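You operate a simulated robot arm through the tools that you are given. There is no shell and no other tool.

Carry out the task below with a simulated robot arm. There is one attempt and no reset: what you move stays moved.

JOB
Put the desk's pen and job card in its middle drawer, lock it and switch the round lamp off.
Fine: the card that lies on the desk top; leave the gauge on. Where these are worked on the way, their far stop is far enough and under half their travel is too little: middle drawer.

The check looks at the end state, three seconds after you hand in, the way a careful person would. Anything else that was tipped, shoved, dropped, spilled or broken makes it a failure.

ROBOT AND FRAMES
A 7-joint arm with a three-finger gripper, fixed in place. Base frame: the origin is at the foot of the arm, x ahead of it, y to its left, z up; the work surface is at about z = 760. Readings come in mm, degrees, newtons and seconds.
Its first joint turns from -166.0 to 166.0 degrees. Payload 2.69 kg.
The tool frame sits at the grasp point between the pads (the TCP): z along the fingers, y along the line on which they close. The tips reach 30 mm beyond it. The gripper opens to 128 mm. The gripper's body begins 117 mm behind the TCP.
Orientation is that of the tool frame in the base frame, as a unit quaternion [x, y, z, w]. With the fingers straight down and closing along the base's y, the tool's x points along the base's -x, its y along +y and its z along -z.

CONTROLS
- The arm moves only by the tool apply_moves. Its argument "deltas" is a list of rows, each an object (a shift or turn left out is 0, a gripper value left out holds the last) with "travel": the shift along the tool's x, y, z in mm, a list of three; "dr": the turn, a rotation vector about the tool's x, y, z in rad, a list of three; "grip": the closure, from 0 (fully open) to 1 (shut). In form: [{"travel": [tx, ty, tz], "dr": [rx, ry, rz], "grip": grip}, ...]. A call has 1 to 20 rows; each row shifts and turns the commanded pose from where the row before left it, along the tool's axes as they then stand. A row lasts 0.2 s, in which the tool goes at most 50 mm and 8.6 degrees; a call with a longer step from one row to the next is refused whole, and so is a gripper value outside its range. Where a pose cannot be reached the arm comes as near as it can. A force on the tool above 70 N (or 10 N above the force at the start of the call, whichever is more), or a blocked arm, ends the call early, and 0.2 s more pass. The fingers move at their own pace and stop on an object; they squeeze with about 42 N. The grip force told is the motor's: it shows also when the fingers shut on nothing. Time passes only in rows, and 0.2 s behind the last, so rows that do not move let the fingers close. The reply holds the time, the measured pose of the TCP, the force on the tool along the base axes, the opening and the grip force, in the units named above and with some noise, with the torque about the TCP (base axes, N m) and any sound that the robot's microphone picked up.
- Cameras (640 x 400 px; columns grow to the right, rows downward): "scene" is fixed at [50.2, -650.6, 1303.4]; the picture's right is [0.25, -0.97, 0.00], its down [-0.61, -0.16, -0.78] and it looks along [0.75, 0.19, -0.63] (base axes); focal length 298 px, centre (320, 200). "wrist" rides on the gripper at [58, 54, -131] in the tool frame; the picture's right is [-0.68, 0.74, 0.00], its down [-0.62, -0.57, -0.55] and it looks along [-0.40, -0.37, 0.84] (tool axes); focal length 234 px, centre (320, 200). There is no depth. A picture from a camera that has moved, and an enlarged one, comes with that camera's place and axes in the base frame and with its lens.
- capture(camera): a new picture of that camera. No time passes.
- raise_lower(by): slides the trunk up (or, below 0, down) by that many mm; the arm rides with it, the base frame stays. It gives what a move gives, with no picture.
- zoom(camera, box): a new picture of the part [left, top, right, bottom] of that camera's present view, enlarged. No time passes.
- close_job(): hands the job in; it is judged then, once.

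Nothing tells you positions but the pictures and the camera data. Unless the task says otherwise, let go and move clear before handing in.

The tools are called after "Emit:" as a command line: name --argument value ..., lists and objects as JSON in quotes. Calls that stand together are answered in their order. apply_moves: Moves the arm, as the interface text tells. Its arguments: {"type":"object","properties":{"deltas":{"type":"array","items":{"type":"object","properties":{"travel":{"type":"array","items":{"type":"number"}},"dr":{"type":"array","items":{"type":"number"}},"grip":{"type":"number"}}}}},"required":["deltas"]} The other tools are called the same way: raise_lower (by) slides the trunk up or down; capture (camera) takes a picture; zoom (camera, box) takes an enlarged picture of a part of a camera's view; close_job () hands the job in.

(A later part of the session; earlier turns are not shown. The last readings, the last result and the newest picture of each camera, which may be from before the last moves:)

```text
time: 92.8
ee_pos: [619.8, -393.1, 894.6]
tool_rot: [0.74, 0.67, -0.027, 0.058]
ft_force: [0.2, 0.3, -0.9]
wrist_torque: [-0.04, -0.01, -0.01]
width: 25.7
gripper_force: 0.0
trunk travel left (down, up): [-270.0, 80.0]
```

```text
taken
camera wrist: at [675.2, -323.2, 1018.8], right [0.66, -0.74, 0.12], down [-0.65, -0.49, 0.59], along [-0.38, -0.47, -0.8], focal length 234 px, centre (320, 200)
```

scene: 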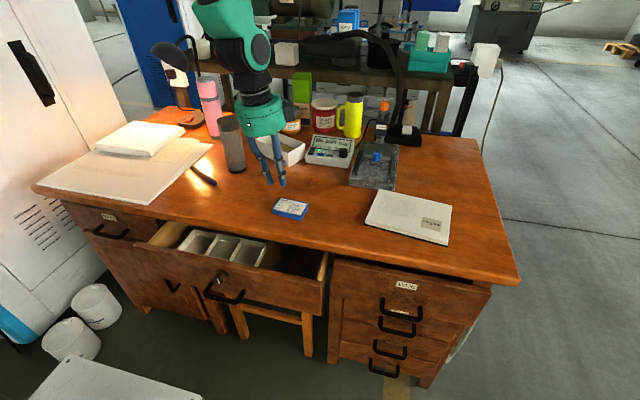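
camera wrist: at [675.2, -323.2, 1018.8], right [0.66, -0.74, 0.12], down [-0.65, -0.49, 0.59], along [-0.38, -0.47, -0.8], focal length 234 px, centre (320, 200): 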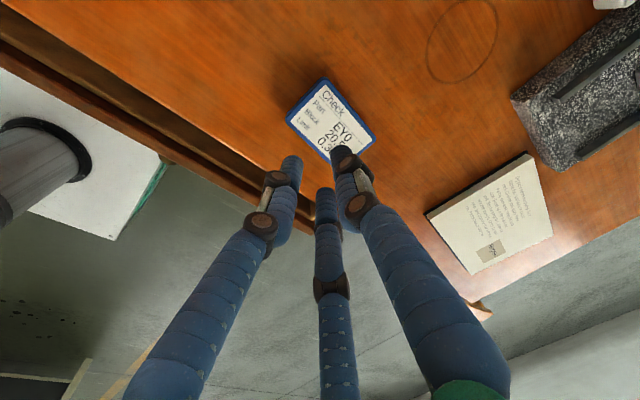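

Emit:
zoom --camera "scene" --box '[130, 200, 350, 340]'

```text
2.86 times, centred on (240, 270) of scene
camera zoom: at [50.2, -650.6, 1303.4], right [0.25, -0.97, 0.0], down [-0.61, -0.16, -0.78], along [0.75, 0.19, -0.63], focal length 851 px, centre (549, 0)
```

zoom: 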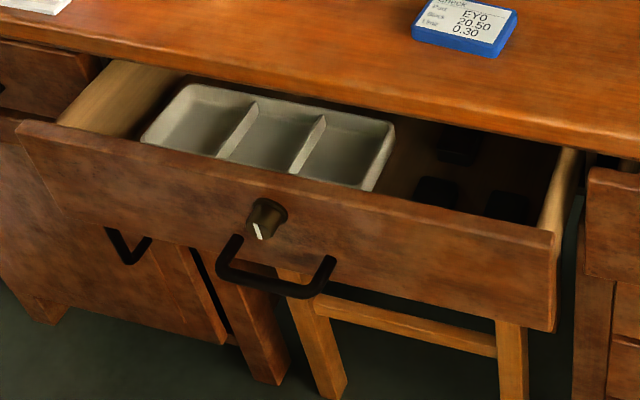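

Card is back down safely. Now close the fingers and hook the inside of the drawer's front panel (panel inner face ≈ x 477, top z ≈ 712) to pull it fully open.

Emit:
apply_moves --deltas '[{"travel": [16.2, -33.8, 0], "grip": 1.0}, {"travel": [16.2, -33.8, 0]}, {"travel": [16.2, -33.8, 20]}, {"travel": [16.2, -33.8, 20]}, {"travel": [0, 0, 30]}, {}]'

Emit:
zoom --camera "scene" --box '[130, 160, 350, 300]'

Emit:
capture --camera "wrist"

```text
time: 94.2
ee_pos: [494.1, -326.9, 810.9]
tool_rot: [0.74, 0.67, -0.028, 0.057]
ft_force: [-0.8, -0.7, -0.8]
wrist_torque: [0.02, 0.04, 0.01]
width: 2.2
gripper_force: 31.6
trunk travel left (down, up): [-270.0, 80.0]
```

```text
2.86 times, centred on (240, 230) of scene
camera zoom: at [50.2, -650.6, 1303.4], right [0.25, -0.97, 0.0], down [-0.61, -0.16, -0.78], along [0.75, 0.19, -0.63], focal length 851 px, centre (549, 114)
```

zoom: 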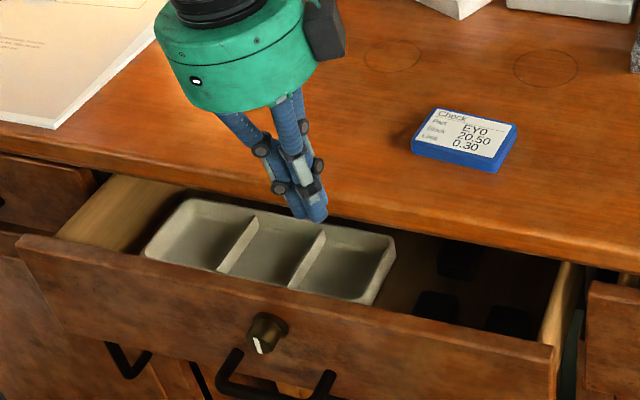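

```text
taken
camera wrist: at [550.5, -257.1, 935.2], right [0.66, -0.74, 0.12], down [-0.65, -0.49, 0.59], along [-0.38, -0.46, -0.8], focal length 234 px, centre (320, 200)
```

wrist: 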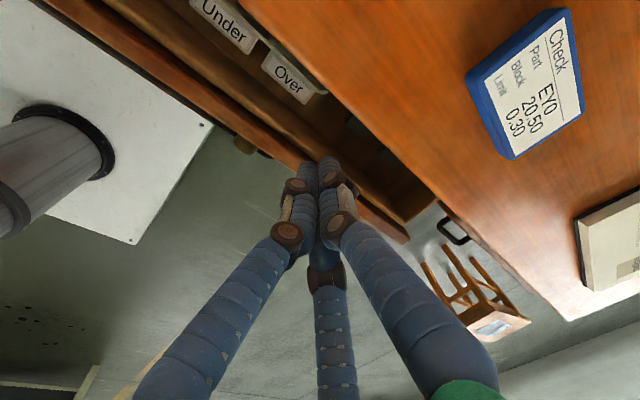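

Emit:
zoom --camera "wrist" --box '[220, 80, 440, 250]'

```text
2.35 times, centred on (330, 165) of wrist
camera zoom: at [550.5, -257.1, 935.2], right [0.66, -0.74, 0.12], down [-0.65, -0.49, 0.59], along [-0.38, -0.46, -0.8], focal length 551 px, centre (296, 282)
```

zoom: 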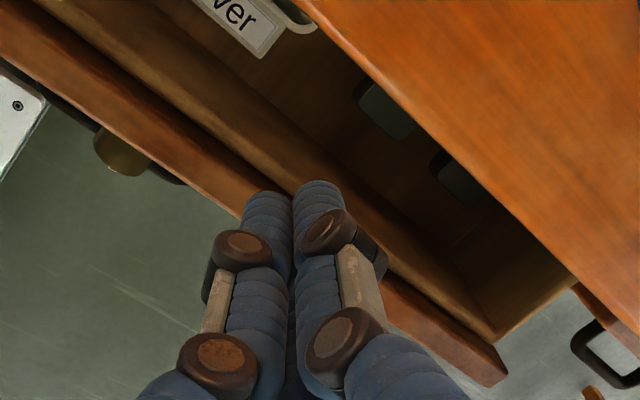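

Emit:
apply_moves --deltas '[{"travel": [3, -1.2, 25]}, {"travel": [3, -1.2, 25]}, {"travel": [2, -1, 20]}, {}]'

Emit:
zoom --camera "scene" --box '[130, 160, 350, 300]'

Emit:
zoom --camera "wrist" --box '[220, 80, 440, 250]'

```text
time: 95.2
ee_pos: [494.3, -327.1, 739.4]
tool_rot: [0.74, 0.67, -0.028, 0.058]
ft_force: [0.3, -0.1, -0.4]
wrist_torque: [0.0, -0.04, 0.03]
width: 2.1
gripper_force: 31.2
trunk travel left (down, up): [-270.0, 80.0]
```

```text
2.86 times, centred on (240, 230) of scene
camera zoom: at [50.2, -650.6, 1303.4], right [0.25, -0.97, 0.0], down [-0.61, -0.16, -0.78], along [0.75, 0.19, -0.63], focal length 851 px, centre (549, 114)
```

zoom: 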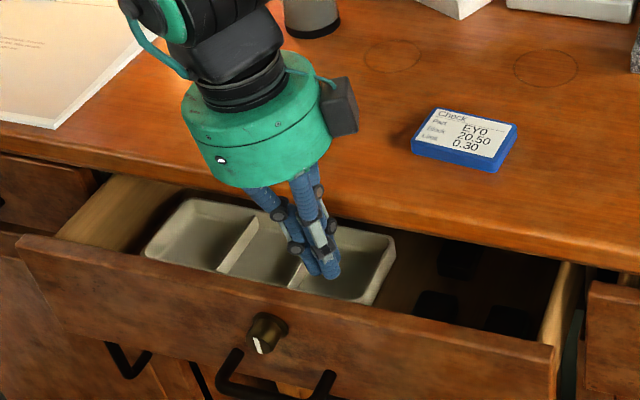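

```text
2.35 times, centred on (330, 165) of wrist
camera zoom: at [549.0, -257.7, 864.4], right [0.66, -0.74, 0.12], down [-0.65, -0.49, 0.59], along [-0.38, -0.47, -0.8], focal length 551 px, centre (296, 282)
```

zoom: 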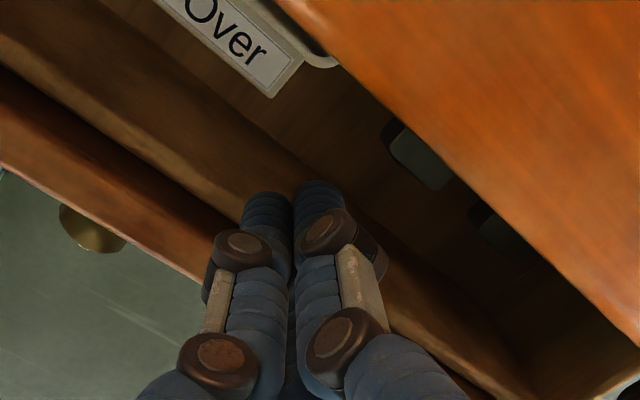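

Emit:
apply_moves --deltas '[{"travel": [1, -0.5, 12]}, {"travel": [1, -0.5, 10]}, {}, {"travel": [-1, -10, -0.4]}, {"travel": [-1, -10, -0.4]}, {}]'

Emit:
apply_moves --deltas '[{"travel": [-1.5, -15, -0.6]}, {"travel": [-1.5, -15, -0.6]}, {"travel": [-1.5, -15, -0.6]}, {}]'

Emit:
capture --camera "scene"

```text
time: 96.6
ee_pos: [474.7, -327.4, 717.9]
tool_rot: [0.741, 0.669, -0.028, 0.057]
ft_force: [-0.5, 0.2, 0.2]
wrist_torque: [0.0, -0.02, 0.0]
width: 2.0
gripper_force: 31.6
trunk travel left (down, up): [-270.0, 80.0]
```

```text
time: 97.6
ee_pos: [427.5, -327.0, 716.7]
tool_rot: [0.74, 0.669, -0.028, 0.058]
ft_force: [-0.2, 0.3, -0.2]
wrist_torque: [-0.01, -0.03, 0.02]
width: 2.3
gripper_force: 31.3
trunk travel left (down, up): [-270.0, 80.0]
```

```text
taken
```

scene: 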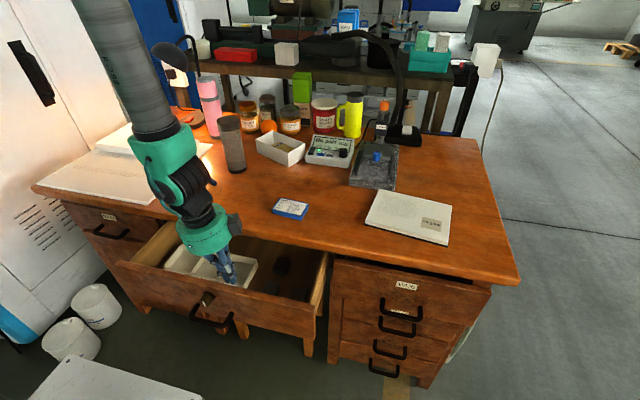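

It pulls smoothly. Continue until the stop.

Emit:
apply_moves --deltas '[{"travel": [-1.5, -15, -0.6]}, {"travel": [-1.5, -15, -0.6]}, {"travel": [-1.5, -15, -0.6]}, {"travel": [-1.5, -15, -0.6]}, {}]'

Emit:
apply_moves --deltas '[{"travel": [-1.5, -15, -0.6]}, {"travel": [-1.5, -15, -0.6]}, {"travel": [-1.5, -15, -0.6]}, {"travel": [-1.5, -15, -0.6]}, {}]'

Emit:
capture --camera "scene"

```text
time: 98.8
ee_pos: [366.3, -325.5, 717.7]
tool_rot: [0.741, 0.669, -0.028, 0.058]
ft_force: [-0.5, -0.2, 0.6]
wrist_torque: [-0.01, -0.03, 0.0]
width: 2.1
gripper_force: 30.9
trunk travel left (down, up): [-270.0, 80.0]
```

```text
time: 100.0
ee_pos: [307.8, -325.5, 717.4]
tool_rot: [0.739, 0.67, -0.028, 0.058]
ft_force: [-0.9, -0.3, -0.3]
wrist_torque: [-0.01, -0.03, -0.02]
width: 2.2
gripper_force: 31.4
trunk travel left (down, up): [-270.0, 80.0]
```

```text
taken
```

scene: 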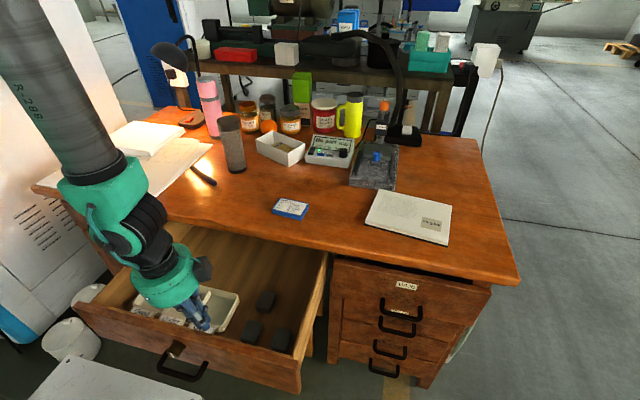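

The drawer is now open about 275 mm — ample. Lift out and look inside.

Emit:
apply_moves --deltas '[{"travel": [0, 6, -20]}, {"travel": [0, 10, -40]}, {"travel": [0, 20, -40]}, {"travel": [-10, 40, -20]}, {"travel": [-10, 40, -20]}, {"travel": [-10, 40, -20]}, {}]'

Emit:
capture --camera "scene"

Emit:
capture --camera "wrist"

```text
time: 101.6
ee_pos: [453.2, -349.7, 888.2]
tool_rot: [0.74, 0.67, -0.029, 0.058]
ft_force: [-1.7, 0.9, 0.8]
wrist_torque: [-0.04, -0.09, 0.01]
width: 2.1
gripper_force: 31.4
trunk travel left (down, up): [-270.0, 80.0]
```

```text
taken
```

scene: 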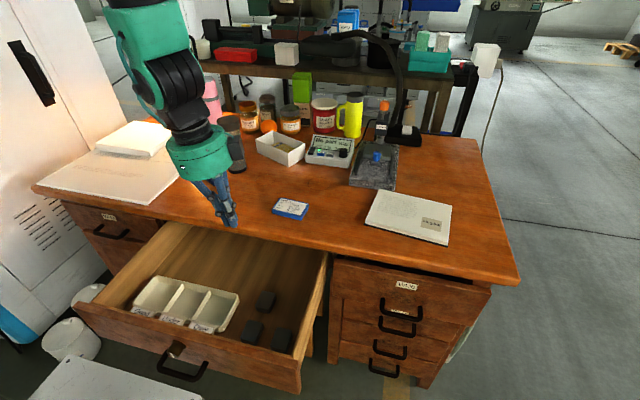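

```text
taken
camera wrist: at [509.2, -279.7, 1012.7], right [0.66, -0.74, 0.12], down [-0.65, -0.49, 0.59], along [-0.38, -0.47, -0.8], focal length 234 px, centre (320, 200)
```

wrist: 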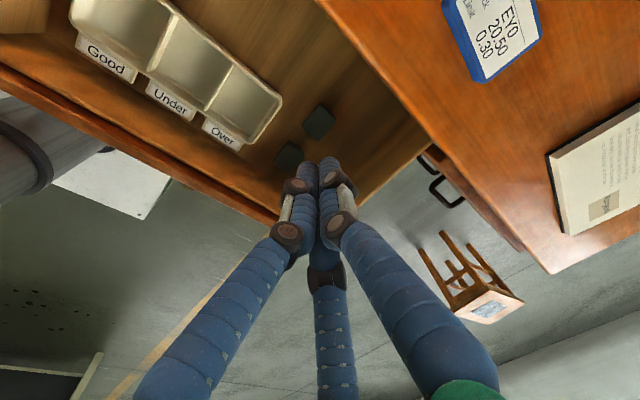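

Emit:
zoom --camera "scene" --box '[70, 210, 340, 395]'

```text
2.16 times, centred on (205, 302) of scene
camera zoom: at [50.2, -650.6, 1303.4], right [0.25, -0.97, 0.0], down [-0.61, -0.16, -0.78], along [0.75, 0.19, -0.63], focal length 644 px, centre (569, -22)
```

zoom: 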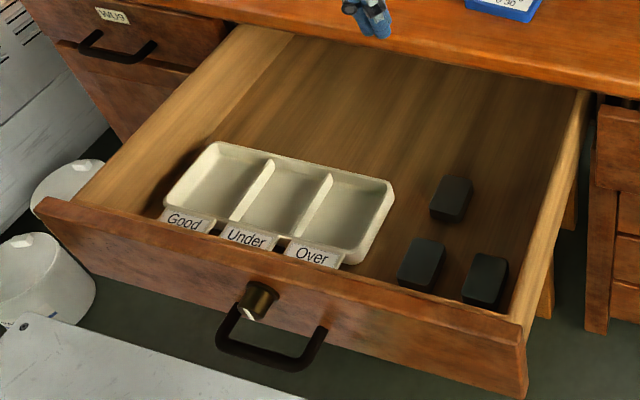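

Plenty of free floor: right-rear spot around (456, −482) for the card, and behind the tray for the pen. Go back to the card with the same grasp pose.

Emit:
apply_moves --deltas '[{"travel": [-6.7, 42.5, 1.2], "grip": 0.19}, {"travel": [-6.7, 42.5, 1.2]}, {"travel": [-6.7, 42.5, 1.2]}, {"travel": [-6.7, 42.5, 1.2]}, {}, {"travel": [0, 0, 35]}, {"travel": [0, 0, 30]}, {}]'

Emit:
capture --camera "wrist"

```text
time: 103.4
ee_pos: [622.0, -403.1, 830.4]
tool_rot: [0.741, 0.669, -0.028, 0.058]
ft_force: [0.6, 0.5, -0.1]
wrist_torque: [0.01, 0.04, 0.0]
width: 103.6
gripper_force: 0.0
trunk travel left (down, up): [-270.0, 80.0]
```

```text
taken
camera wrist: at [678.3, -334.2, 955.8], right [0.66, -0.74, 0.12], down [-0.65, -0.49, 0.59], along [-0.38, -0.46, -0.8], focal length 234 px, centre (320, 200)
```

wrist: 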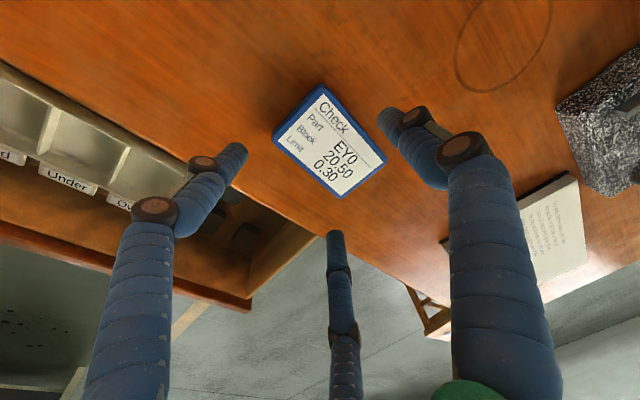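

Emit:
apply_moves --deltas '[{"travel": [2, 0, 18]}, {"travel": [0, 0, 12]}, {"travel": [0, 0, 6]}, {}]'

Emit:
apply_moves --deltas '[{"grip": 0.35}, {"grip": 0.45}, {"grip": 0.6}, {"grip": 0.6}, {}]'

Emit:
apply_moves --deltas '[{"travel": [0, 0, -15]}, {"travel": [0, 0, -25]}, {"travel": [0, 0, -40]}, {}]'

Emit:
capture --camera "wrist"

```text
time: 104.4
ee_pos: [625.4, -405.0, 795.2]
tool_rot: [0.74, 0.67, -0.028, 0.058]
ft_force: [-0.1, -0.3, 0.5]
wrist_torque: [0.03, 0.0, 0.01]
width: 103.7
gripper_force: 0.0
trunk travel left (down, up): [-270.0, 80.0]
```

```text
time: 105.6
ee_pos: [625.7, -405.3, 794.0]
tool_rot: [0.74, 0.67, -0.028, 0.058]
ft_force: [-0.5, -1.5, 5.3]
wrist_torque: [-0.06, 0.1, 0.07]
width: 82.1
gripper_force: 41.8
trunk travel left (down, up): [-270.0, 80.0]
```

```text
time: 106.6
ee_pos: [621.2, -393.8, 873.4]
tool_rot: [0.74, 0.67, -0.028, 0.058]
ft_force: [0.0, 0.8, -1.2]
wrist_torque: [-0.06, -0.05, -0.02]
width: 81.8
gripper_force: 41.8
trunk travel left (down, up): [-270.0, 80.0]
```

```text
taken
camera wrist: at [676.7, -324.4, 999.4], right [0.66, -0.74, 0.12], down [-0.65, -0.49, 0.59], along [-0.38, -0.47, -0.8], focal length 234 px, centre (320, 200)
```

wrist: 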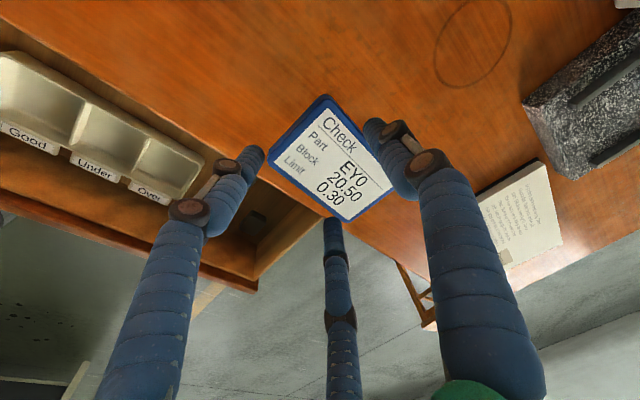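

Card is held. Carry it over the drawer's right-rear free area.

Emit:
apply_moves --deltas '[{"travel": [-17.4, -36, 10.3]}, {"travel": [-17.4, -36, 10.3]}, {"travel": [-17.4, -36, 10.3]}, {"travel": [-17.4, -36, 10.3]}, {"travel": [-17.4, -36, 10.3]}, {}]'

Emit:
capture --camera "wrist"

Emit:
zoom --camera "scene" --box '[150, 190, 350, 390]'

```text
time: 108.0
ee_pos: [436.9, -469.3, 823.1]
tool_rot: [0.741, 0.668, -0.028, 0.058]
ft_force: [-0.3, 0.0, -0.5]
wrist_torque: [0.03, -0.03, -0.04]
width: 81.9
gripper_force: 42.1
trunk travel left (down, up): [-270.0, 80.0]
```

```text
taken
camera wrist: at [491.9, -399.7, 948.9], right [0.66, -0.74, 0.12], down [-0.65, -0.49, 0.59], along [-0.38, -0.46, -0.8], focal length 234 px, centre (320, 200)
```

wrist: 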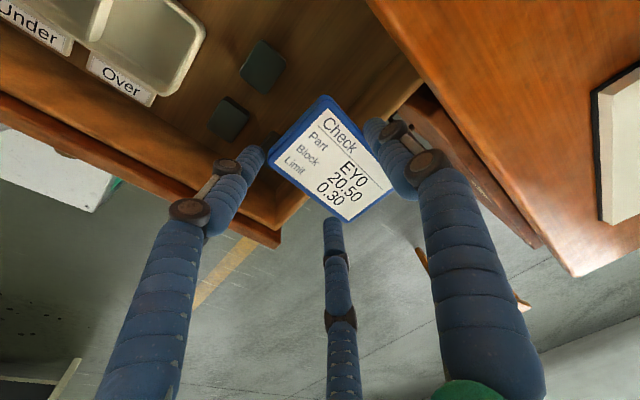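

```text
2.00 times, centred on (250, 290) of scene
camera zoom: at [50.2, -650.6, 1303.4], right [0.25, -0.97, 0.0], down [-0.61, -0.16, -0.78], along [0.75, 0.19, -0.63], focal length 596 px, centre (460, 20)
```

zoom: 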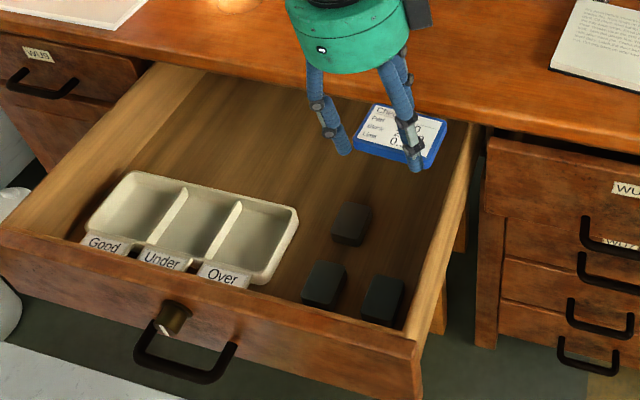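

Emit:
apply_moves --deltas '[{"travel": [3.5, -1.5, 29.7]}, {"travel": [3.5, -1.5, 29.7]}, {"travel": [3.5, -1.5, 29.7]}, {"travel": [3.5, -1.5, 29.7]}, {"travel": [3.5, -1.5, 29.7]}, {}]'

Emit:
capture --camera "wrist"

Emit:
zoom --camera "scene" --box '[150, 190, 350, 390]'

```text
time: 109.4
ee_pos: [434.7, -469.9, 672.8]
tool_rot: [0.74, 0.669, -0.028, 0.058]
ft_force: [0.0, 1.0, -0.4]
wrist_torque: [0.06, 0.02, 0.06]
width: 81.8
gripper_force: 42.1
trunk travel left (down, up): [-270.0, 80.0]
```

```text
taken
camera wrist: at [491.2, -399.8, 798.2], right [0.66, -0.74, 0.12], down [-0.65, -0.49, 0.59], along [-0.38, -0.47, -0.8], focal length 234 px, centre (320, 200)
```

wrist: 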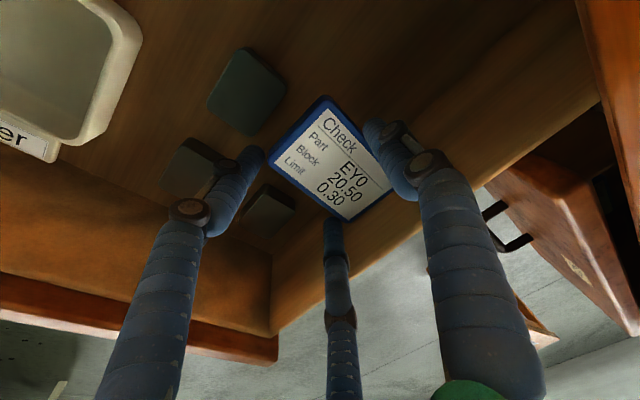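

```text
2.00 times, centred on (250, 290) of scene
camera zoom: at [50.2, -650.6, 1303.4], right [0.25, -0.97, 0.0], down [-0.61, -0.16, -0.78], along [0.75, 0.19, -0.63], focal length 596 px, centre (460, 20)
```

zoom: 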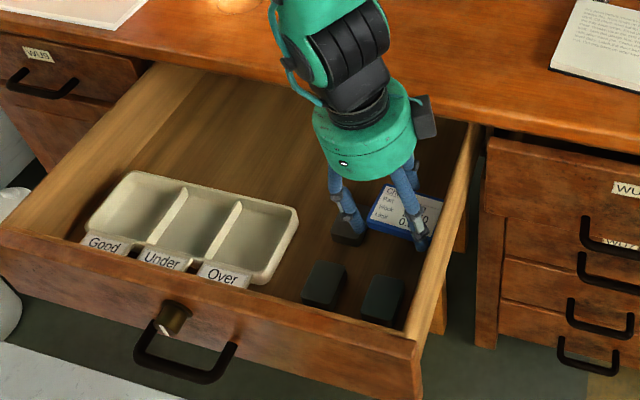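

Emit:
apply_moves --deltas '[{"travel": [-3.5, -4.7, 0]}, {"travel": [2.4, -1, 20]}, {"travel": [2.4, -1, 15]}, {}]'

Emit:
apply_moves --deltas '[{"travel": [0.6, -0.25, 5]}, {"travel": [0.6, -0.25, 5]}, {}]'

Emit:
zoom --camera "scene" --box '[210, 230, 310, 330]'

Emit:
capture --camera "wrist"

```text
time: 110.2
ee_pos: [429.4, -470.3, 645.1]
tool_rot: [0.74, 0.67, -0.025, 0.055]
ft_force: [0.3, 4.1, -4.0]
wrist_torque: [0.21, 0.16, 0.31]
width: 82.0
gripper_force: 41.9
trunk travel left (down, up): [-270.0, 80.0]
stopped in row 3: the force on the tool passed its limit at 95 N (the readings are from after the stop); the commanded pose is now the measured one
```

```text
time: 111.0
ee_pos: [431.3, -470.2, 636.4]
tool_rot: [0.74, 0.67, -0.026, 0.057]
ft_force: [2.0, 16.0, -1.7]
wrist_torque: [0.43, 0.03, 0.78]
width: 81.9
gripper_force: 42.3
trunk travel left (down, up): [-270.0, 80.0]
```

```text
4.00 times, centred on (260, 280) of scene
camera zoom: at [50.2, -650.6, 1303.4], right [0.25, -0.97, 0.0], down [-0.61, -0.16, -0.78], along [0.75, 0.19, -0.63], focal length 1192 px, centre (560, -120)
```

zoom: 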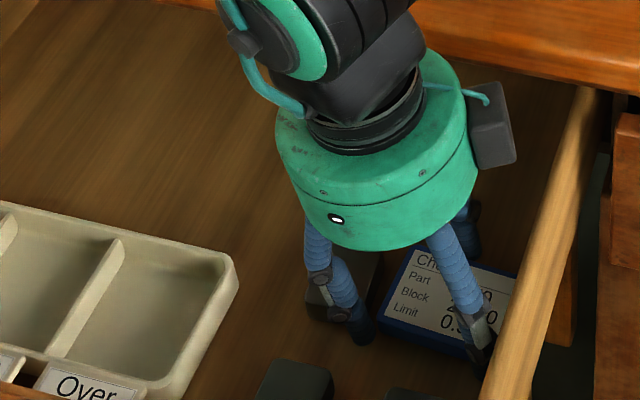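

```text
taken
camera wrist: at [487.0, -401.4, 761.7], right [0.66, -0.74, 0.11], down [-0.65, -0.49, 0.59], along [-0.38, -0.46, -0.8], focal length 234 px, centre (320, 200)
```

wrist: 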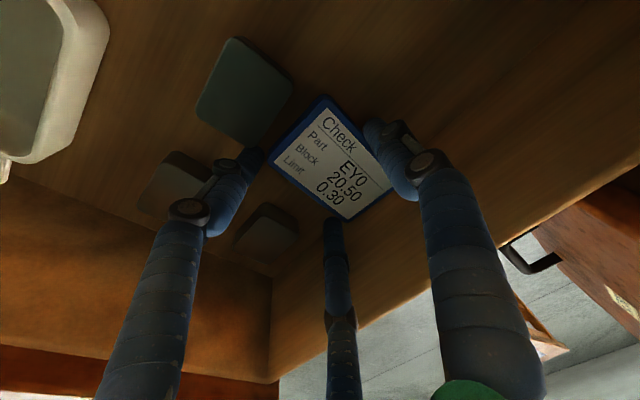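

The right finger brushed the drawer's side wall. Back up a little, shift left ~6 mm, then lower on.

Emit:
apply_moves --deltas '[{"travel": [0, 0, -8]}, {"travel": [5.6, -3.5, 0]}, {}]'

Emit:
apply_moves --deltas '[{"travel": [0.9, -0.4, 8]}, {"travel": [0.6, -0.25, 5]}, {"travel": [0.6, -0.25, 5]}, {}]'

```text
time: 111.8
ee_pos: [428.4, -466.4, 644.1]
tool_rot: [0.74, 0.669, -0.025, 0.058]
ft_force: [-1.1, 0.0, -1.5]
wrist_torque: [-0.01, 0.01, 0.0]
width: 82.3
gripper_force: 42.4
trunk travel left (down, up): [-270.0, 80.0]
```

```text
time: 112.7
ee_pos: [432.5, -464.0, 630.7]
tool_rot: [0.739, 0.671, -0.023, 0.059]
ft_force: [3.8, 16.9, 41.9]
wrist_torque: [1.74, 0.77, -0.57]
width: 82.4
gripper_force: 42.0
trunk travel left (down, up): [-270.0, 80.0]
stopped in row 4: the force on the tool passed its limit at 74 N (the readings are from after the stop); the commanded pose is now the measured one
```

The reaction pattern says the left fingertip/card reached the drawer floor (z≈596). Release gently and lift.

Emit:
apply_moves --deltas '[{"travel": [0, 0, -2]}, {"grip": 0.29}, {}]'

Emit:
capture --camera "wrist"

```text
time: 113.5
ee_pos: [430.7, -465.7, 631.4]
tool_rot: [0.739, 0.671, -0.025, 0.059]
ft_force: [-1.8, -0.7, 2.6]
wrist_torque: [0.06, 0.11, 0.07]
width: 91.1
gripper_force: 0.1
trunk travel left (down, up): [-270.0, 80.0]
```

```text
taken
camera wrist: at [485.8, -396.3, 756.0], right [0.66, -0.74, 0.12], down [-0.65, -0.49, 0.58], along [-0.37, -0.46, -0.8], focal length 234 px, centre (320, 200)
```

wrist: 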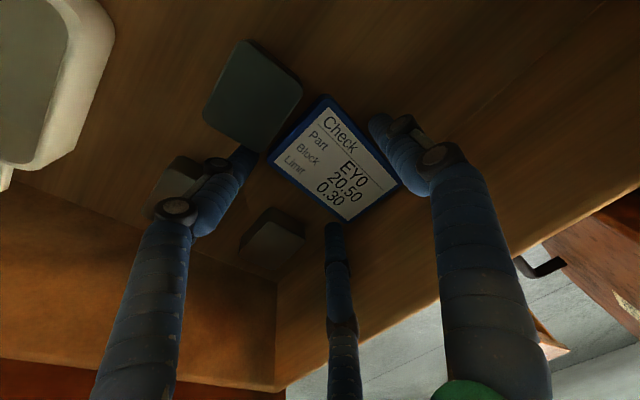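

Emit:
apply_moves --deltas '[{"travel": [-1.2, 0.5, -10]}, {"travel": [-2.4, 1, -20]}, {"travel": [-3.5, 1.5, -29.7]}, {"travel": [-4.7, 2, -40]}, {"travel": [-4.7, 2, -40]}, {"travel": [-4.7, 2, -40]}, {}]'

Emit:
capture --camera "wrist"

Emit:
capture --camera "scene"

```text
time: 115.1
ee_pos: [428.7, -465.2, 811.0]
tool_rot: [0.739, 0.671, -0.024, 0.058]
ft_force: [-0.3, -0.4, -0.4]
wrist_torque: [-0.01, -0.05, -0.02]
width: 90.9
gripper_force: 0.0
trunk travel left (down, up): [-270.0, 80.0]
```

```text
taken
camera wrist: at [483.5, -396.6, 937.2], right [0.66, -0.74, 0.12], down [-0.65, -0.49, 0.58], along [-0.37, -0.46, -0.8], focal length 234 px, centre (320, 200)
```

wrist: 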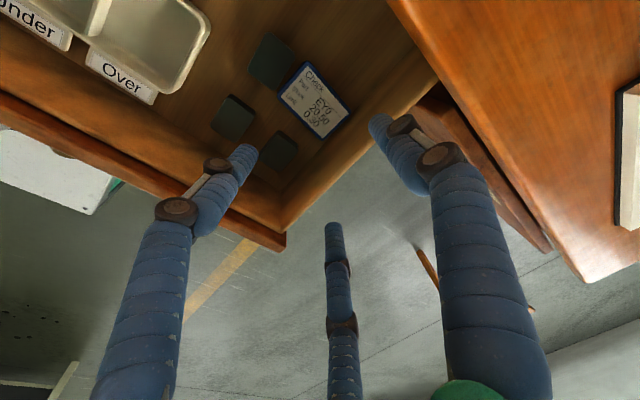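

```text
taken
```

scene: 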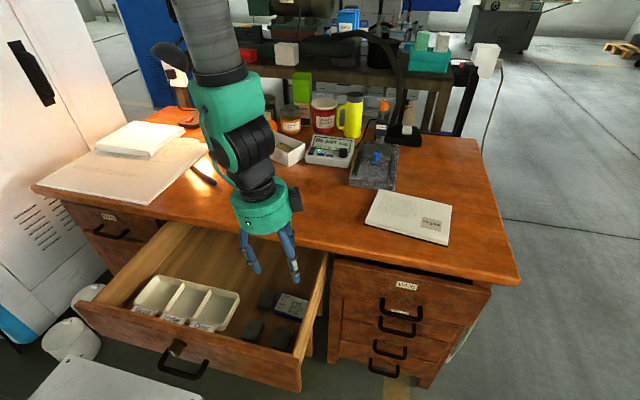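

Card lies flat in the drawer. Next the pen: roll the tool to close across it and move above it.

Emit:
apply_moves --deltas '[{"dr": [0, 0, 0.133], "grip": 0.62}, {"dr": [0, 0, 0.133]}, {"dr": [0, 0, 0.133]}, {}, {"travel": [20, 4, -30]}, {"travel": [41.6, 7.8, -15]}, {"travel": [41.6, 7.8, -15]}, {"travel": [41.6, 7.8, -11.4]}, {"travel": [41.6, 7.8, -11.4]}, {}]'

Emit:
capture --camera "wrist"

Emit:
capture --camera "scene"

```text
time: 117.3
ee_pos: [548.5, -307.9, 880.3]
tool_rot: [0.858, 0.51, -0.013, 0.063]
ft_force: [0.8, 0.4, -0.4]
wrist_torque: [-0.07, 0.03, 0.0]
width: 48.5
gripper_force: 0.0
trunk travel left (down, up): [-270.0, 80.0]
```

```text
taken
camera wrist: at [618.8, -266.0, 1009.5], right [0.32, -0.94, 0.13], down [-0.81, -0.21, 0.54], along [-0.48, -0.28, -0.83], focal length 234 px, centre (320, 200)
```

wrist: 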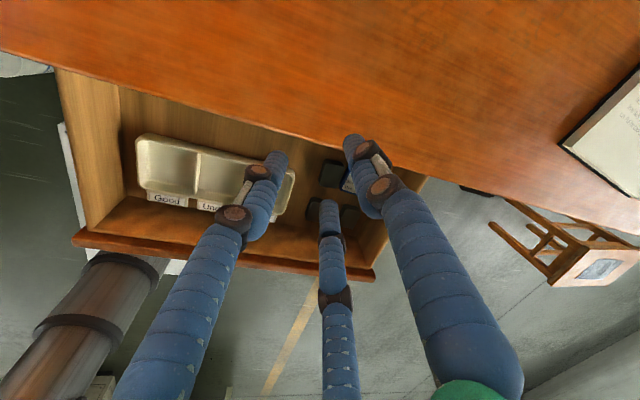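

```text
taken
```

scene: 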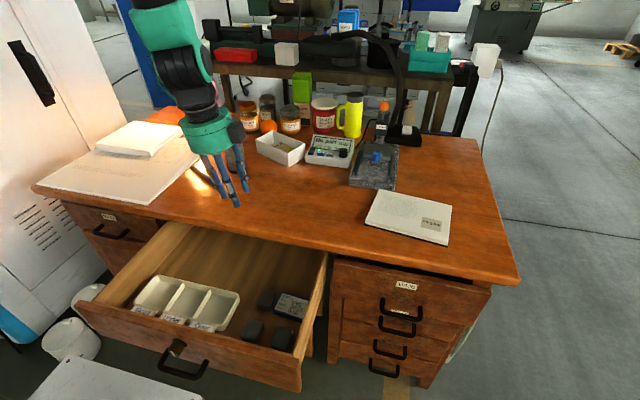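

Emit:
apply_moves --deltas '[{"travel": [42.8, 5.8, -7.4]}, {"travel": [42.8, 5.8, -7.4]}, {"travel": [42.8, 5.8, -7.4]}, {"travel": [42.8, 5.8, -7.4]}, {"travel": [42.8, 5.8, -7.4]}, {"travel": [42.8, 5.8, -7.4]}, {}]'

Emit:
capture --camera "wrist"

Emit:
zoom --camera "scene" --box '[120, 60, 320, 220]'

```text
time: 118.9
ee_pos: [699.2, -96.3, 905.3]
tool_rot: [0.857, 0.511, -0.013, 0.063]
ft_force: [-0.2, 1.2, -0.6]
wrist_torque: [-0.09, 0.01, -0.04]
width: 48.7
gripper_force: 0.1
trunk travel left (down, up): [-270.0, 80.0]
```

```text
taken
camera wrist: at [770.7, -52.8, 1034.8], right [0.32, -0.94, 0.13], down [-0.81, -0.21, 0.54], along [-0.48, -0.28, -0.83], focal length 234 px, centre (320, 200)
```

wrist: 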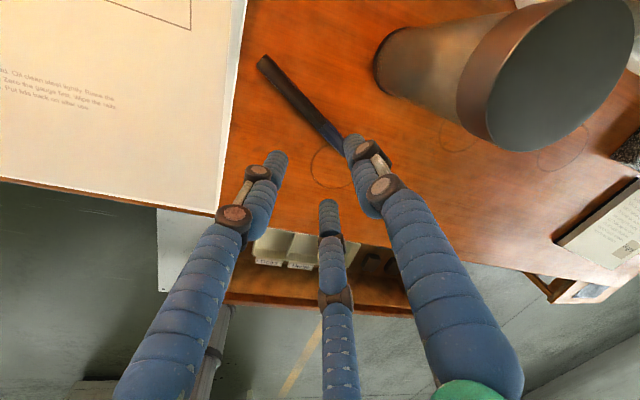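

```text
2.50 times, centred on (220, 140) of scene
camera zoom: at [50.2, -650.6, 1303.4], right [0.25, -0.97, 0.0], down [-0.61, -0.16, -0.78], along [0.75, 0.19, -0.63], focal length 745 px, centre (570, 350)
```

zoom: 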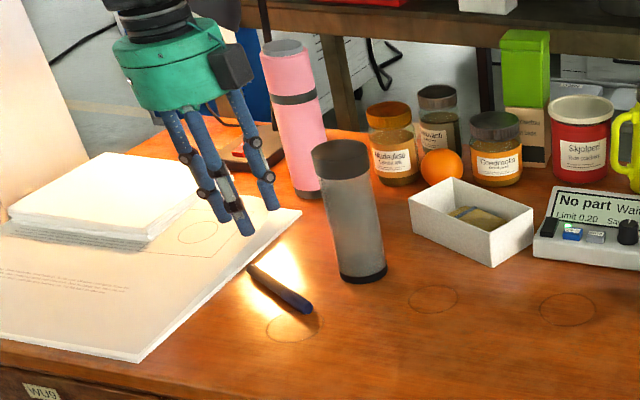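

Pen ends measured at (755, −35) and (690, −153); tool already perpendicular to it. Descend over its middle.

Emit:
apply_moves --deltas '[{"travel": [25, 2.2, 0]}, {"travel": [0, 0, 35]}, {"travel": [0, 0, 35]}, {"travel": [0, 0, 15]}, {}]'

Emit:
zoom --camera "wrist" --box '[220, 60, 460, 230]'

Emit:
zoom --camera "scene" --box '[140, 100, 260, 200]'

```text
time: 120.1
ee_pos: [715.9, -85.1, 819.5]
tool_rot: [0.857, 0.511, -0.012, 0.062]
ft_force: [0.5, 0.5, 0.8]
wrist_torque: [0.0, 0.04, -0.01]
width: 48.6
gripper_force: 0.1
trunk travel left (down, up): [-270.0, 80.0]
```

```text
2.35 times, centred on (340, 145) of wrist
camera zoom: at [786.9, -42.8, 949.3], right [0.32, -0.94, 0.13], down [-0.81, -0.21, 0.54], along [-0.48, -0.28, -0.83], focal length 551 px, centre (273, 329)
```

zoom: 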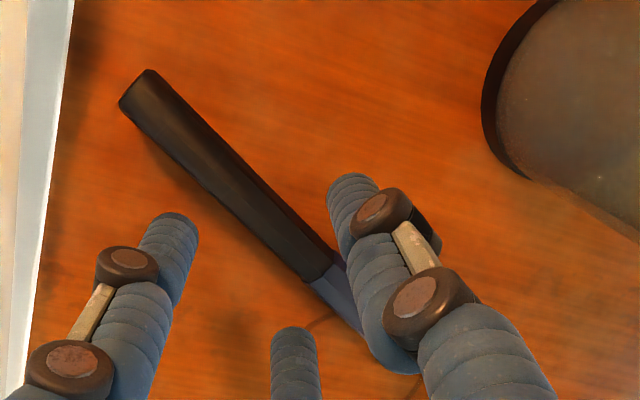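

```text
4.00 times, centred on (200, 150) of scene
camera zoom: at [50.2, -650.6, 1303.4], right [0.25, -0.97, 0.0], down [-0.61, -0.16, -0.78], along [0.75, 0.19, -0.63], focal length 1192 px, centre (800, 400)
```

zoom: 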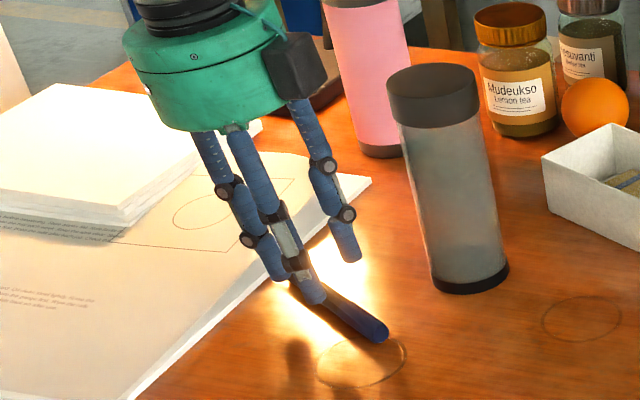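

Emit:
apply_moves --deltas '[{"travel": [0, 1.5, 12]}, {"travel": [0, 0, 8]}, {"travel": [0, 0, 3]}, {}]'

Emit:
apply_moves --deltas '[{"grip": 0.75}, {"grip": 0.85}, {"grip": 0.95}, {"grip": 0.95}, {}]'

Emit:
zoom --camera "wrist" --box '[220, 60, 460, 230]'

```text
time: 121.1
ee_pos: [718.5, -87.8, 797.3]
tool_rot: [0.858, 0.511, -0.012, 0.062]
ft_force: [0.3, -0.1, -0.4]
wrist_torque: [0.03, 0.0, -0.03]
width: 48.7
gripper_force: 0.1
trunk travel left (down, up): [-270.0, 80.0]
```

```text
time: 122.3
ee_pos: [720.4, -89.1, 798.4]
tool_rot: [0.857, 0.511, -0.012, 0.064]
ft_force: [0.5, 0.2, 24.9]
wrist_torque: [-0.11, -0.08, -0.03]
width: 15.1
gripper_force: 41.4
trunk travel left (down, up): [-270.0, 80.0]
```

```text
2.35 times, centred on (340, 145) of wrist
camera zoom: at [789.7, -46.3, 929.1], right [0.32, -0.94, 0.13], down [-0.82, -0.21, 0.54], along [-0.48, -0.28, -0.83], focal length 551 px, centre (273, 329)
```

zoom: 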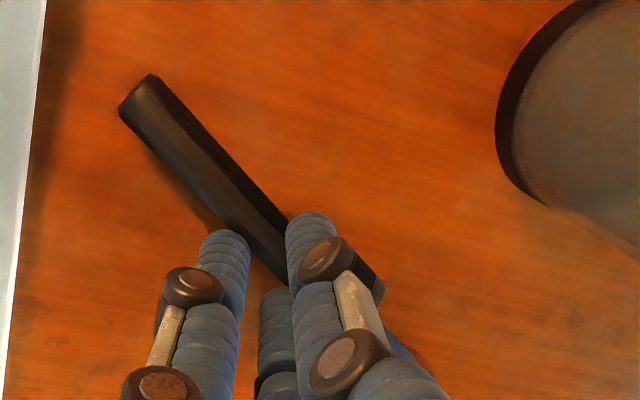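

Pen gripped. Lift.

Emit:
apply_moves --deltas '[{"travel": [-1.3, 1.4, -15]}, {"travel": [-2.6, 2.8, -30]}, {"travel": [-3.5, 3.8, -40]}, {}]'

Emit:
capture --camera "wrist"

Emit:
zoom --camera "scene" --box '[120, 60, 320, 220]'

```text
time: 123.3
ee_pos: [717.5, -87.8, 885.0]
tool_rot: [0.858, 0.51, -0.012, 0.062]
ft_force: [0.0, 0.4, -0.2]
wrist_torque: [0.02, -0.04, 0.0]
width: 6.5
gripper_force: 0.1
trunk travel left (down, up): [-270.0, 80.0]
```

```text
taken
camera wrist: at [788.9, -45.1, 1014.4], right [0.32, -0.94, 0.13], down [-0.81, -0.21, 0.54], along [-0.48, -0.28, -0.83], focal length 234 px, centre (320, 200)
```

wrist: 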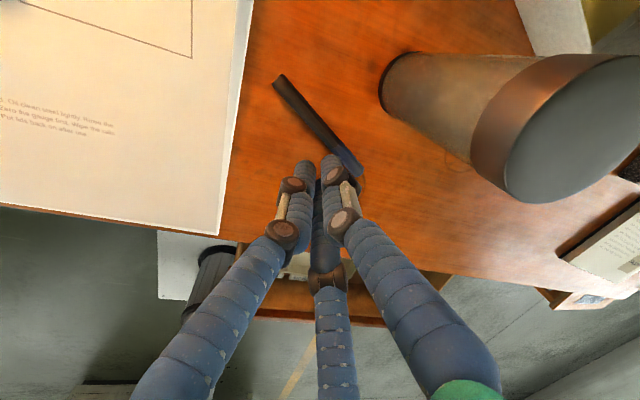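

```text
2.50 times, centred on (220, 140) of scene
camera zoom: at [50.2, -650.6, 1303.4], right [0.25, -0.97, 0.0], down [-0.61, -0.16, -0.78], along [0.75, 0.19, -0.63], focal length 745 px, centre (570, 350)
```

zoom: 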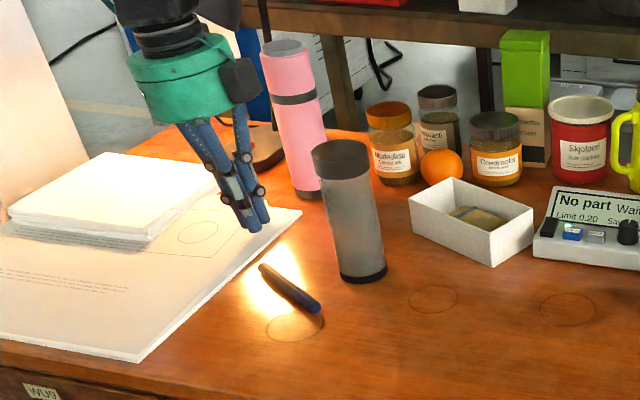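

The pen slipped out from under the tips (I gripped above its centre). I'll get the tool more vertical by raising the trunk and try lower.

Emit:
raise_lower --by 75

Emit:
apply_moves --deltas '[{"travel": [0, 0, 35], "grip": 0.62}, {"travel": [0, 0, 35]}, {"dr": [0.032, 0.029, 0]}, {"dr": [0.032, 0.029, 0]}, {"dr": [0.032, 0.029, 0]}, {}]'

```text
time: 124.4
ee_pos: [718.5, -88.9, 960.0]
tool_rot: [0.858, 0.51, -0.013, 0.062]
ft_force: [-1.1, 1.4, -0.3]
wrist_torque: [-0.01, 0.03, -0.04]
width: 6.3
gripper_force: 0.0
trunk travel left (down, up): [-345.0, 5.0]
```

```text
time: 125.8
ee_pos: [721.0, -96.8, 891.0]
tool_rot: [0.859, 0.51, -0.008, 0.041]
ft_force: [0.2, 0.2, -0.3]
wrist_torque: [0.02, -0.04, -0.01]
width: 48.8
gripper_force: 0.1
out of reach, approached as far as the arm can: row 5
trunk travel left (down, up): [-345.0, 5.0]
```

Emit:
apply_moves --deltas '[{"travel": [0, 0, 30]}, {"travel": [0, 0, 30]}, {"dr": [0.03, 0.027, 0]}, {"dr": [0.03, 0.027, 0]}, {}]'

Emit:
zoom --camera "wrist" --box '[220, 60, 460, 230]'

```text
time: 127.0
ee_pos: [722.2, -101.2, 829.4]
tool_rot: [0.858, 0.511, -0.009, 0.041]
ft_force: [-1.0, -0.1, -0.1]
wrist_torque: [-0.02, -0.01, -0.03]
width: 48.3
gripper_force: 0.1
out of reach, approached as far as the arm can: row 4
trunk travel left (down, up): [-345.0, 5.0]
```

```text
2.35 times, centred on (340, 145) of wrist
camera zoom: at [796.7, -64.5, 959.5], right [0.32, -0.94, 0.08], down [-0.81, -0.23, 0.55], along [-0.5, -0.24, -0.83], focal length 551 px, centre (273, 329)
```

zoom: 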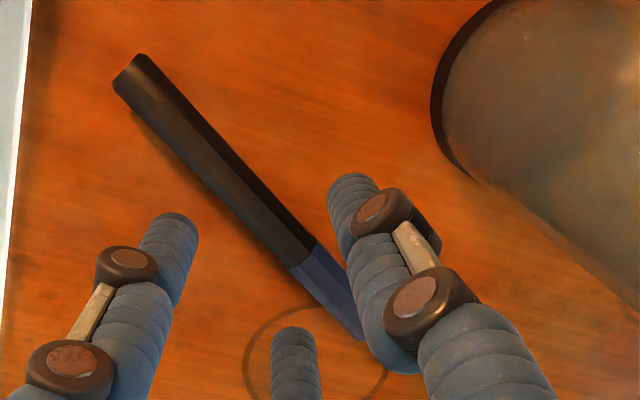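

Emit:
apply_moves --deltas '[{"dr": [0, 0, 0.09]}, {"travel": [0, -1.6, 12]}, {"travel": [0, 0, 10]}, {}]'

Emit:
zoom --camera "wrist" --box '[220, 60, 460, 230]'

Emit:
zoom --camera "scene" --box '[150, 120, 250, 200]'

```text
time: 128.0
ee_pos: [722.8, -103.1, 808.7]
tool_rot: [0.881, 0.471, -0.006, 0.042]
ft_force: [-0.9, -0.7, -0.3]
wrist_torque: [-0.02, 0.0, 0.0]
width: 48.1
gripper_force: 0.0
trunk travel left (down, up): [-345.0, 5.0]
```

```text
2.35 times, centred on (340, 145) of wrist
camera zoom: at [797.7, -71.7, 939.5], right [0.24, -0.97, 0.08], down [-0.83, -0.16, 0.54], along [-0.51, -0.2, -0.84], focal length 551 px, centre (273, 329)
```

zoom: 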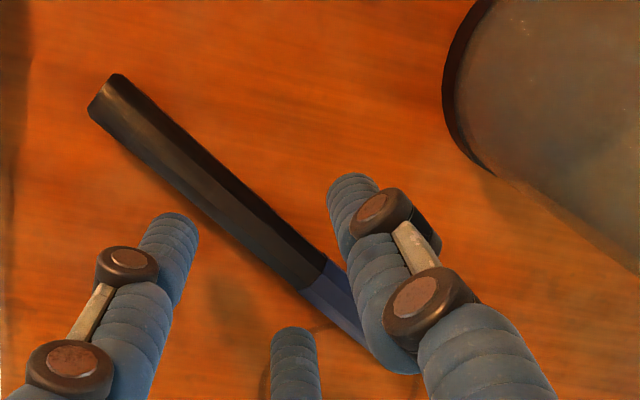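

```text
5.00 times, centred on (200, 160) of scene
camera zoom: at [50.2, -650.6, 1303.4], right [0.25, -0.97, 0.0], down [-0.61, -0.16, -0.78], along [0.75, 0.19, -0.63], focal length 1490 px, centre (920, 400)
```

zoom: 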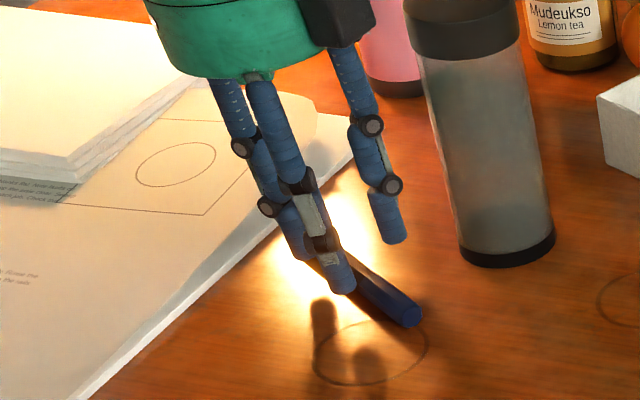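

Emit:
apply_moves --deltas '[{"travel": [0, -5, 0]}, {"travel": [0, 0, 8]}, {"travel": [0, 0, 5]}, {"travel": [0, 0, 2]}, {}]'

Emit:
apply_moves --deltas '[{"travel": [0, 0, 2]}, {}]'

```text
time: 129.2
ee_pos: [718.4, -101.0, 793.9]
tool_rot: [0.881, 0.472, -0.006, 0.042]
ft_force: [0.1, 0.2, 0.0]
wrist_torque: [0.01, 0.02, 0.03]
width: 48.8
gripper_force: 0.1
trunk travel left (down, up): [-345.0, 5.0]
```

```text
time: 129.8
ee_pos: [717.8, -100.5, 792.6]
tool_rot: [0.881, 0.471, -0.006, 0.042]
ft_force: [-7.2, 1.9, 23.1]
wrist_torque: [0.93, 0.26, 0.31]
width: 49.2
gripper_force: 0.6
trunk travel left (down, up): [-345.0, 5.0]
```

Emit:
apply_moves --deltas '[{"travel": [0, 0, -1.5]}, {"grip": 0.75}, {"grip": 0.8}, {"grip": 0.84}, {}]'

Emit:
zoom --camera "wrist" --box '[220, 60, 460, 230]'

```text
time: 131.0
ee_pos: [718.3, -101.4, 792.1]
tool_rot: [0.88, 0.473, -0.005, 0.042]
ft_force: [0.4, 0.3, 0.7]
wrist_torque: [0.0, 0.0, -0.01]
width: 23.3
gripper_force: 42.2
trunk travel left (down, up): [-345.0, 5.0]
```

```text
2.35 times, centred on (340, 145) of wrist
camera zoom: at [793.6, -70.3, 923.2], right [0.24, -0.97, 0.08], down [-0.83, -0.16, 0.54], along [-0.51, -0.2, -0.84], focal length 551 px, centre (273, 329)
```

zoom: 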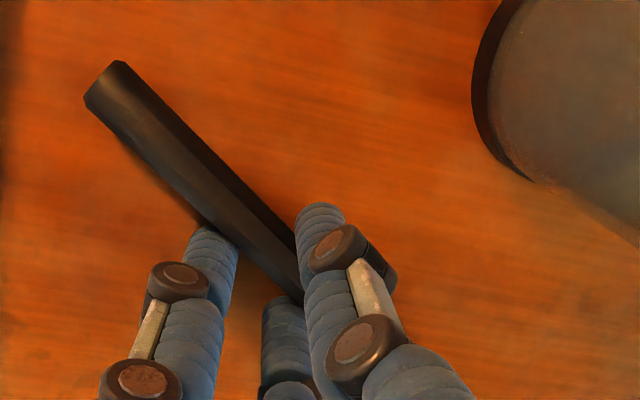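

Good: this time the width is the pen's full diameter. Lift.

Emit:
apply_moves --deltas '[{"grip": 0.95}, {"travel": [-0.5, 0.7, -8]}, {"travel": [-1, 1.4, -20]}, {}]'

Emit:
capture --camera "wrist"

```text
time: 132.0
ee_pos: [718.2, -100.0, 821.5]
tool_rot: [0.881, 0.471, -0.007, 0.042]
ft_force: [0.2, -0.8, -0.1]
wrist_torque: [-0.02, -0.03, 0.01]
width: 22.5
gripper_force: 41.7
trunk travel left (down, up): [-345.0, 5.0]
```

```text
taken
camera wrist: at [794.2, -69.7, 952.1], right [0.24, -0.97, 0.08], down [-0.83, -0.16, 0.54], along [-0.51, -0.2, -0.84], focal length 234 px, centre (320, 200)
```

wrist: 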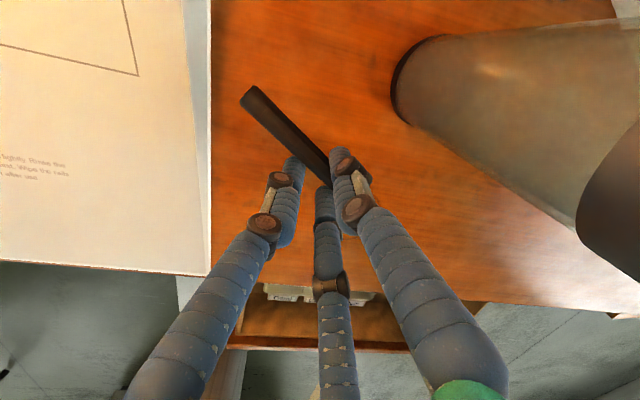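

Pen held. Raise, rotate so the pen lies along y, and carry it over the free floor behind the tray.

Emit:
apply_moves --deltas '[{"travel": [-1.7, 2.4, -35]}, {"travel": [-1.7, 2.4, -35]}, {"travel": [-10, -30, 0]}, {"travel": [-10, -30, 0]}, {"dr": [0, 0, -0.135]}, {"dr": [0, 0, -0.135]}, {"dr": [0, 0, -0.135]}, {"dr": [0, 0, -0.135]}, {}]'

Emit:
capture --camera "scene"

```text
time: 134.0
ee_pos: [658.2, -84.3, 886.6]
tool_rot: [0.722, 0.69, -0.017, 0.038]
ft_force: [-0.6, -0.2, 0.2]
wrist_torque: [-0.02, 0.01, 0.0]
width: 21.5
gripper_force: 42.0
trunk travel left (down, up): [-345.0, 5.0]
```

```text
taken
```

scene: 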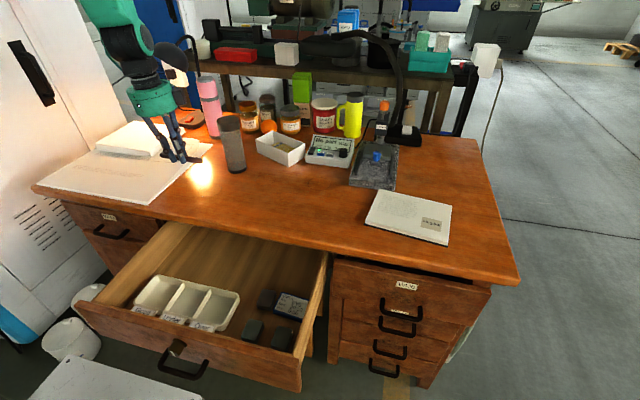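

Emit:
apply_moves --deltas '[{"travel": [-22, -33.8, 5]}, {"travel": [-22, -33.8, 5]}, {"travel": [-22, -33.8, 5]}, {"travel": [-22, -33.8, 15]}, {"travel": [-22, -33.8, 25]}, {"travel": [-22, -33.8, 25]}, {}]'

Emit:
capture --camera "wrist"

Emit:
zoom --camera "scene" --box '[90, 180, 340, 380]'

```text
time: 135.6
ee_pos: [451.3, -211.6, 813.7]
tool_rot: [0.723, 0.689, -0.016, 0.038]
ft_force: [0.7, -0.4, 0.3]
wrist_torque: [0.06, -0.04, -0.02]
width: 21.1
gripper_force: 41.9
trunk travel left (down, up): [-345.0, 5.0]
```

```text
taken
camera wrist: at [504.5, -144.8, 940.4], right [0.7, -0.71, 0.08], down [-0.61, -0.54, 0.58], along [-0.37, -0.45, -0.81], focal length 234 px, centre (320, 200)
```

wrist: 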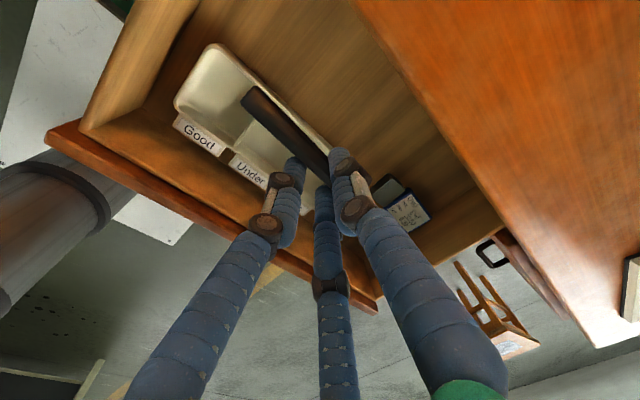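

```text
2.00 times, centred on (215, 280) of scene
camera zoom: at [50.2, -650.6, 1303.4], right [0.25, -0.97, 0.0], down [-0.61, -0.16, -0.78], along [0.75, 0.19, -0.63], focal length 596 px, centre (530, 40)
```

zoom: 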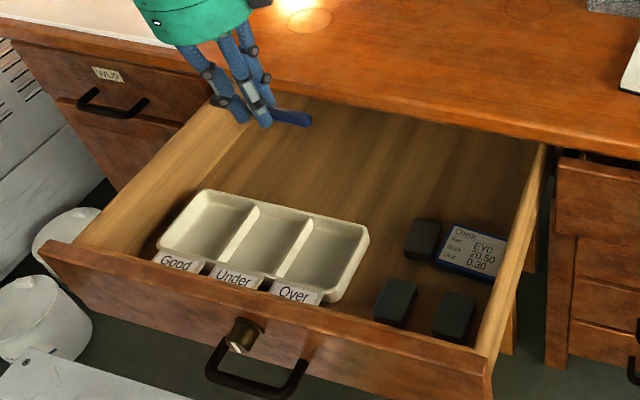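

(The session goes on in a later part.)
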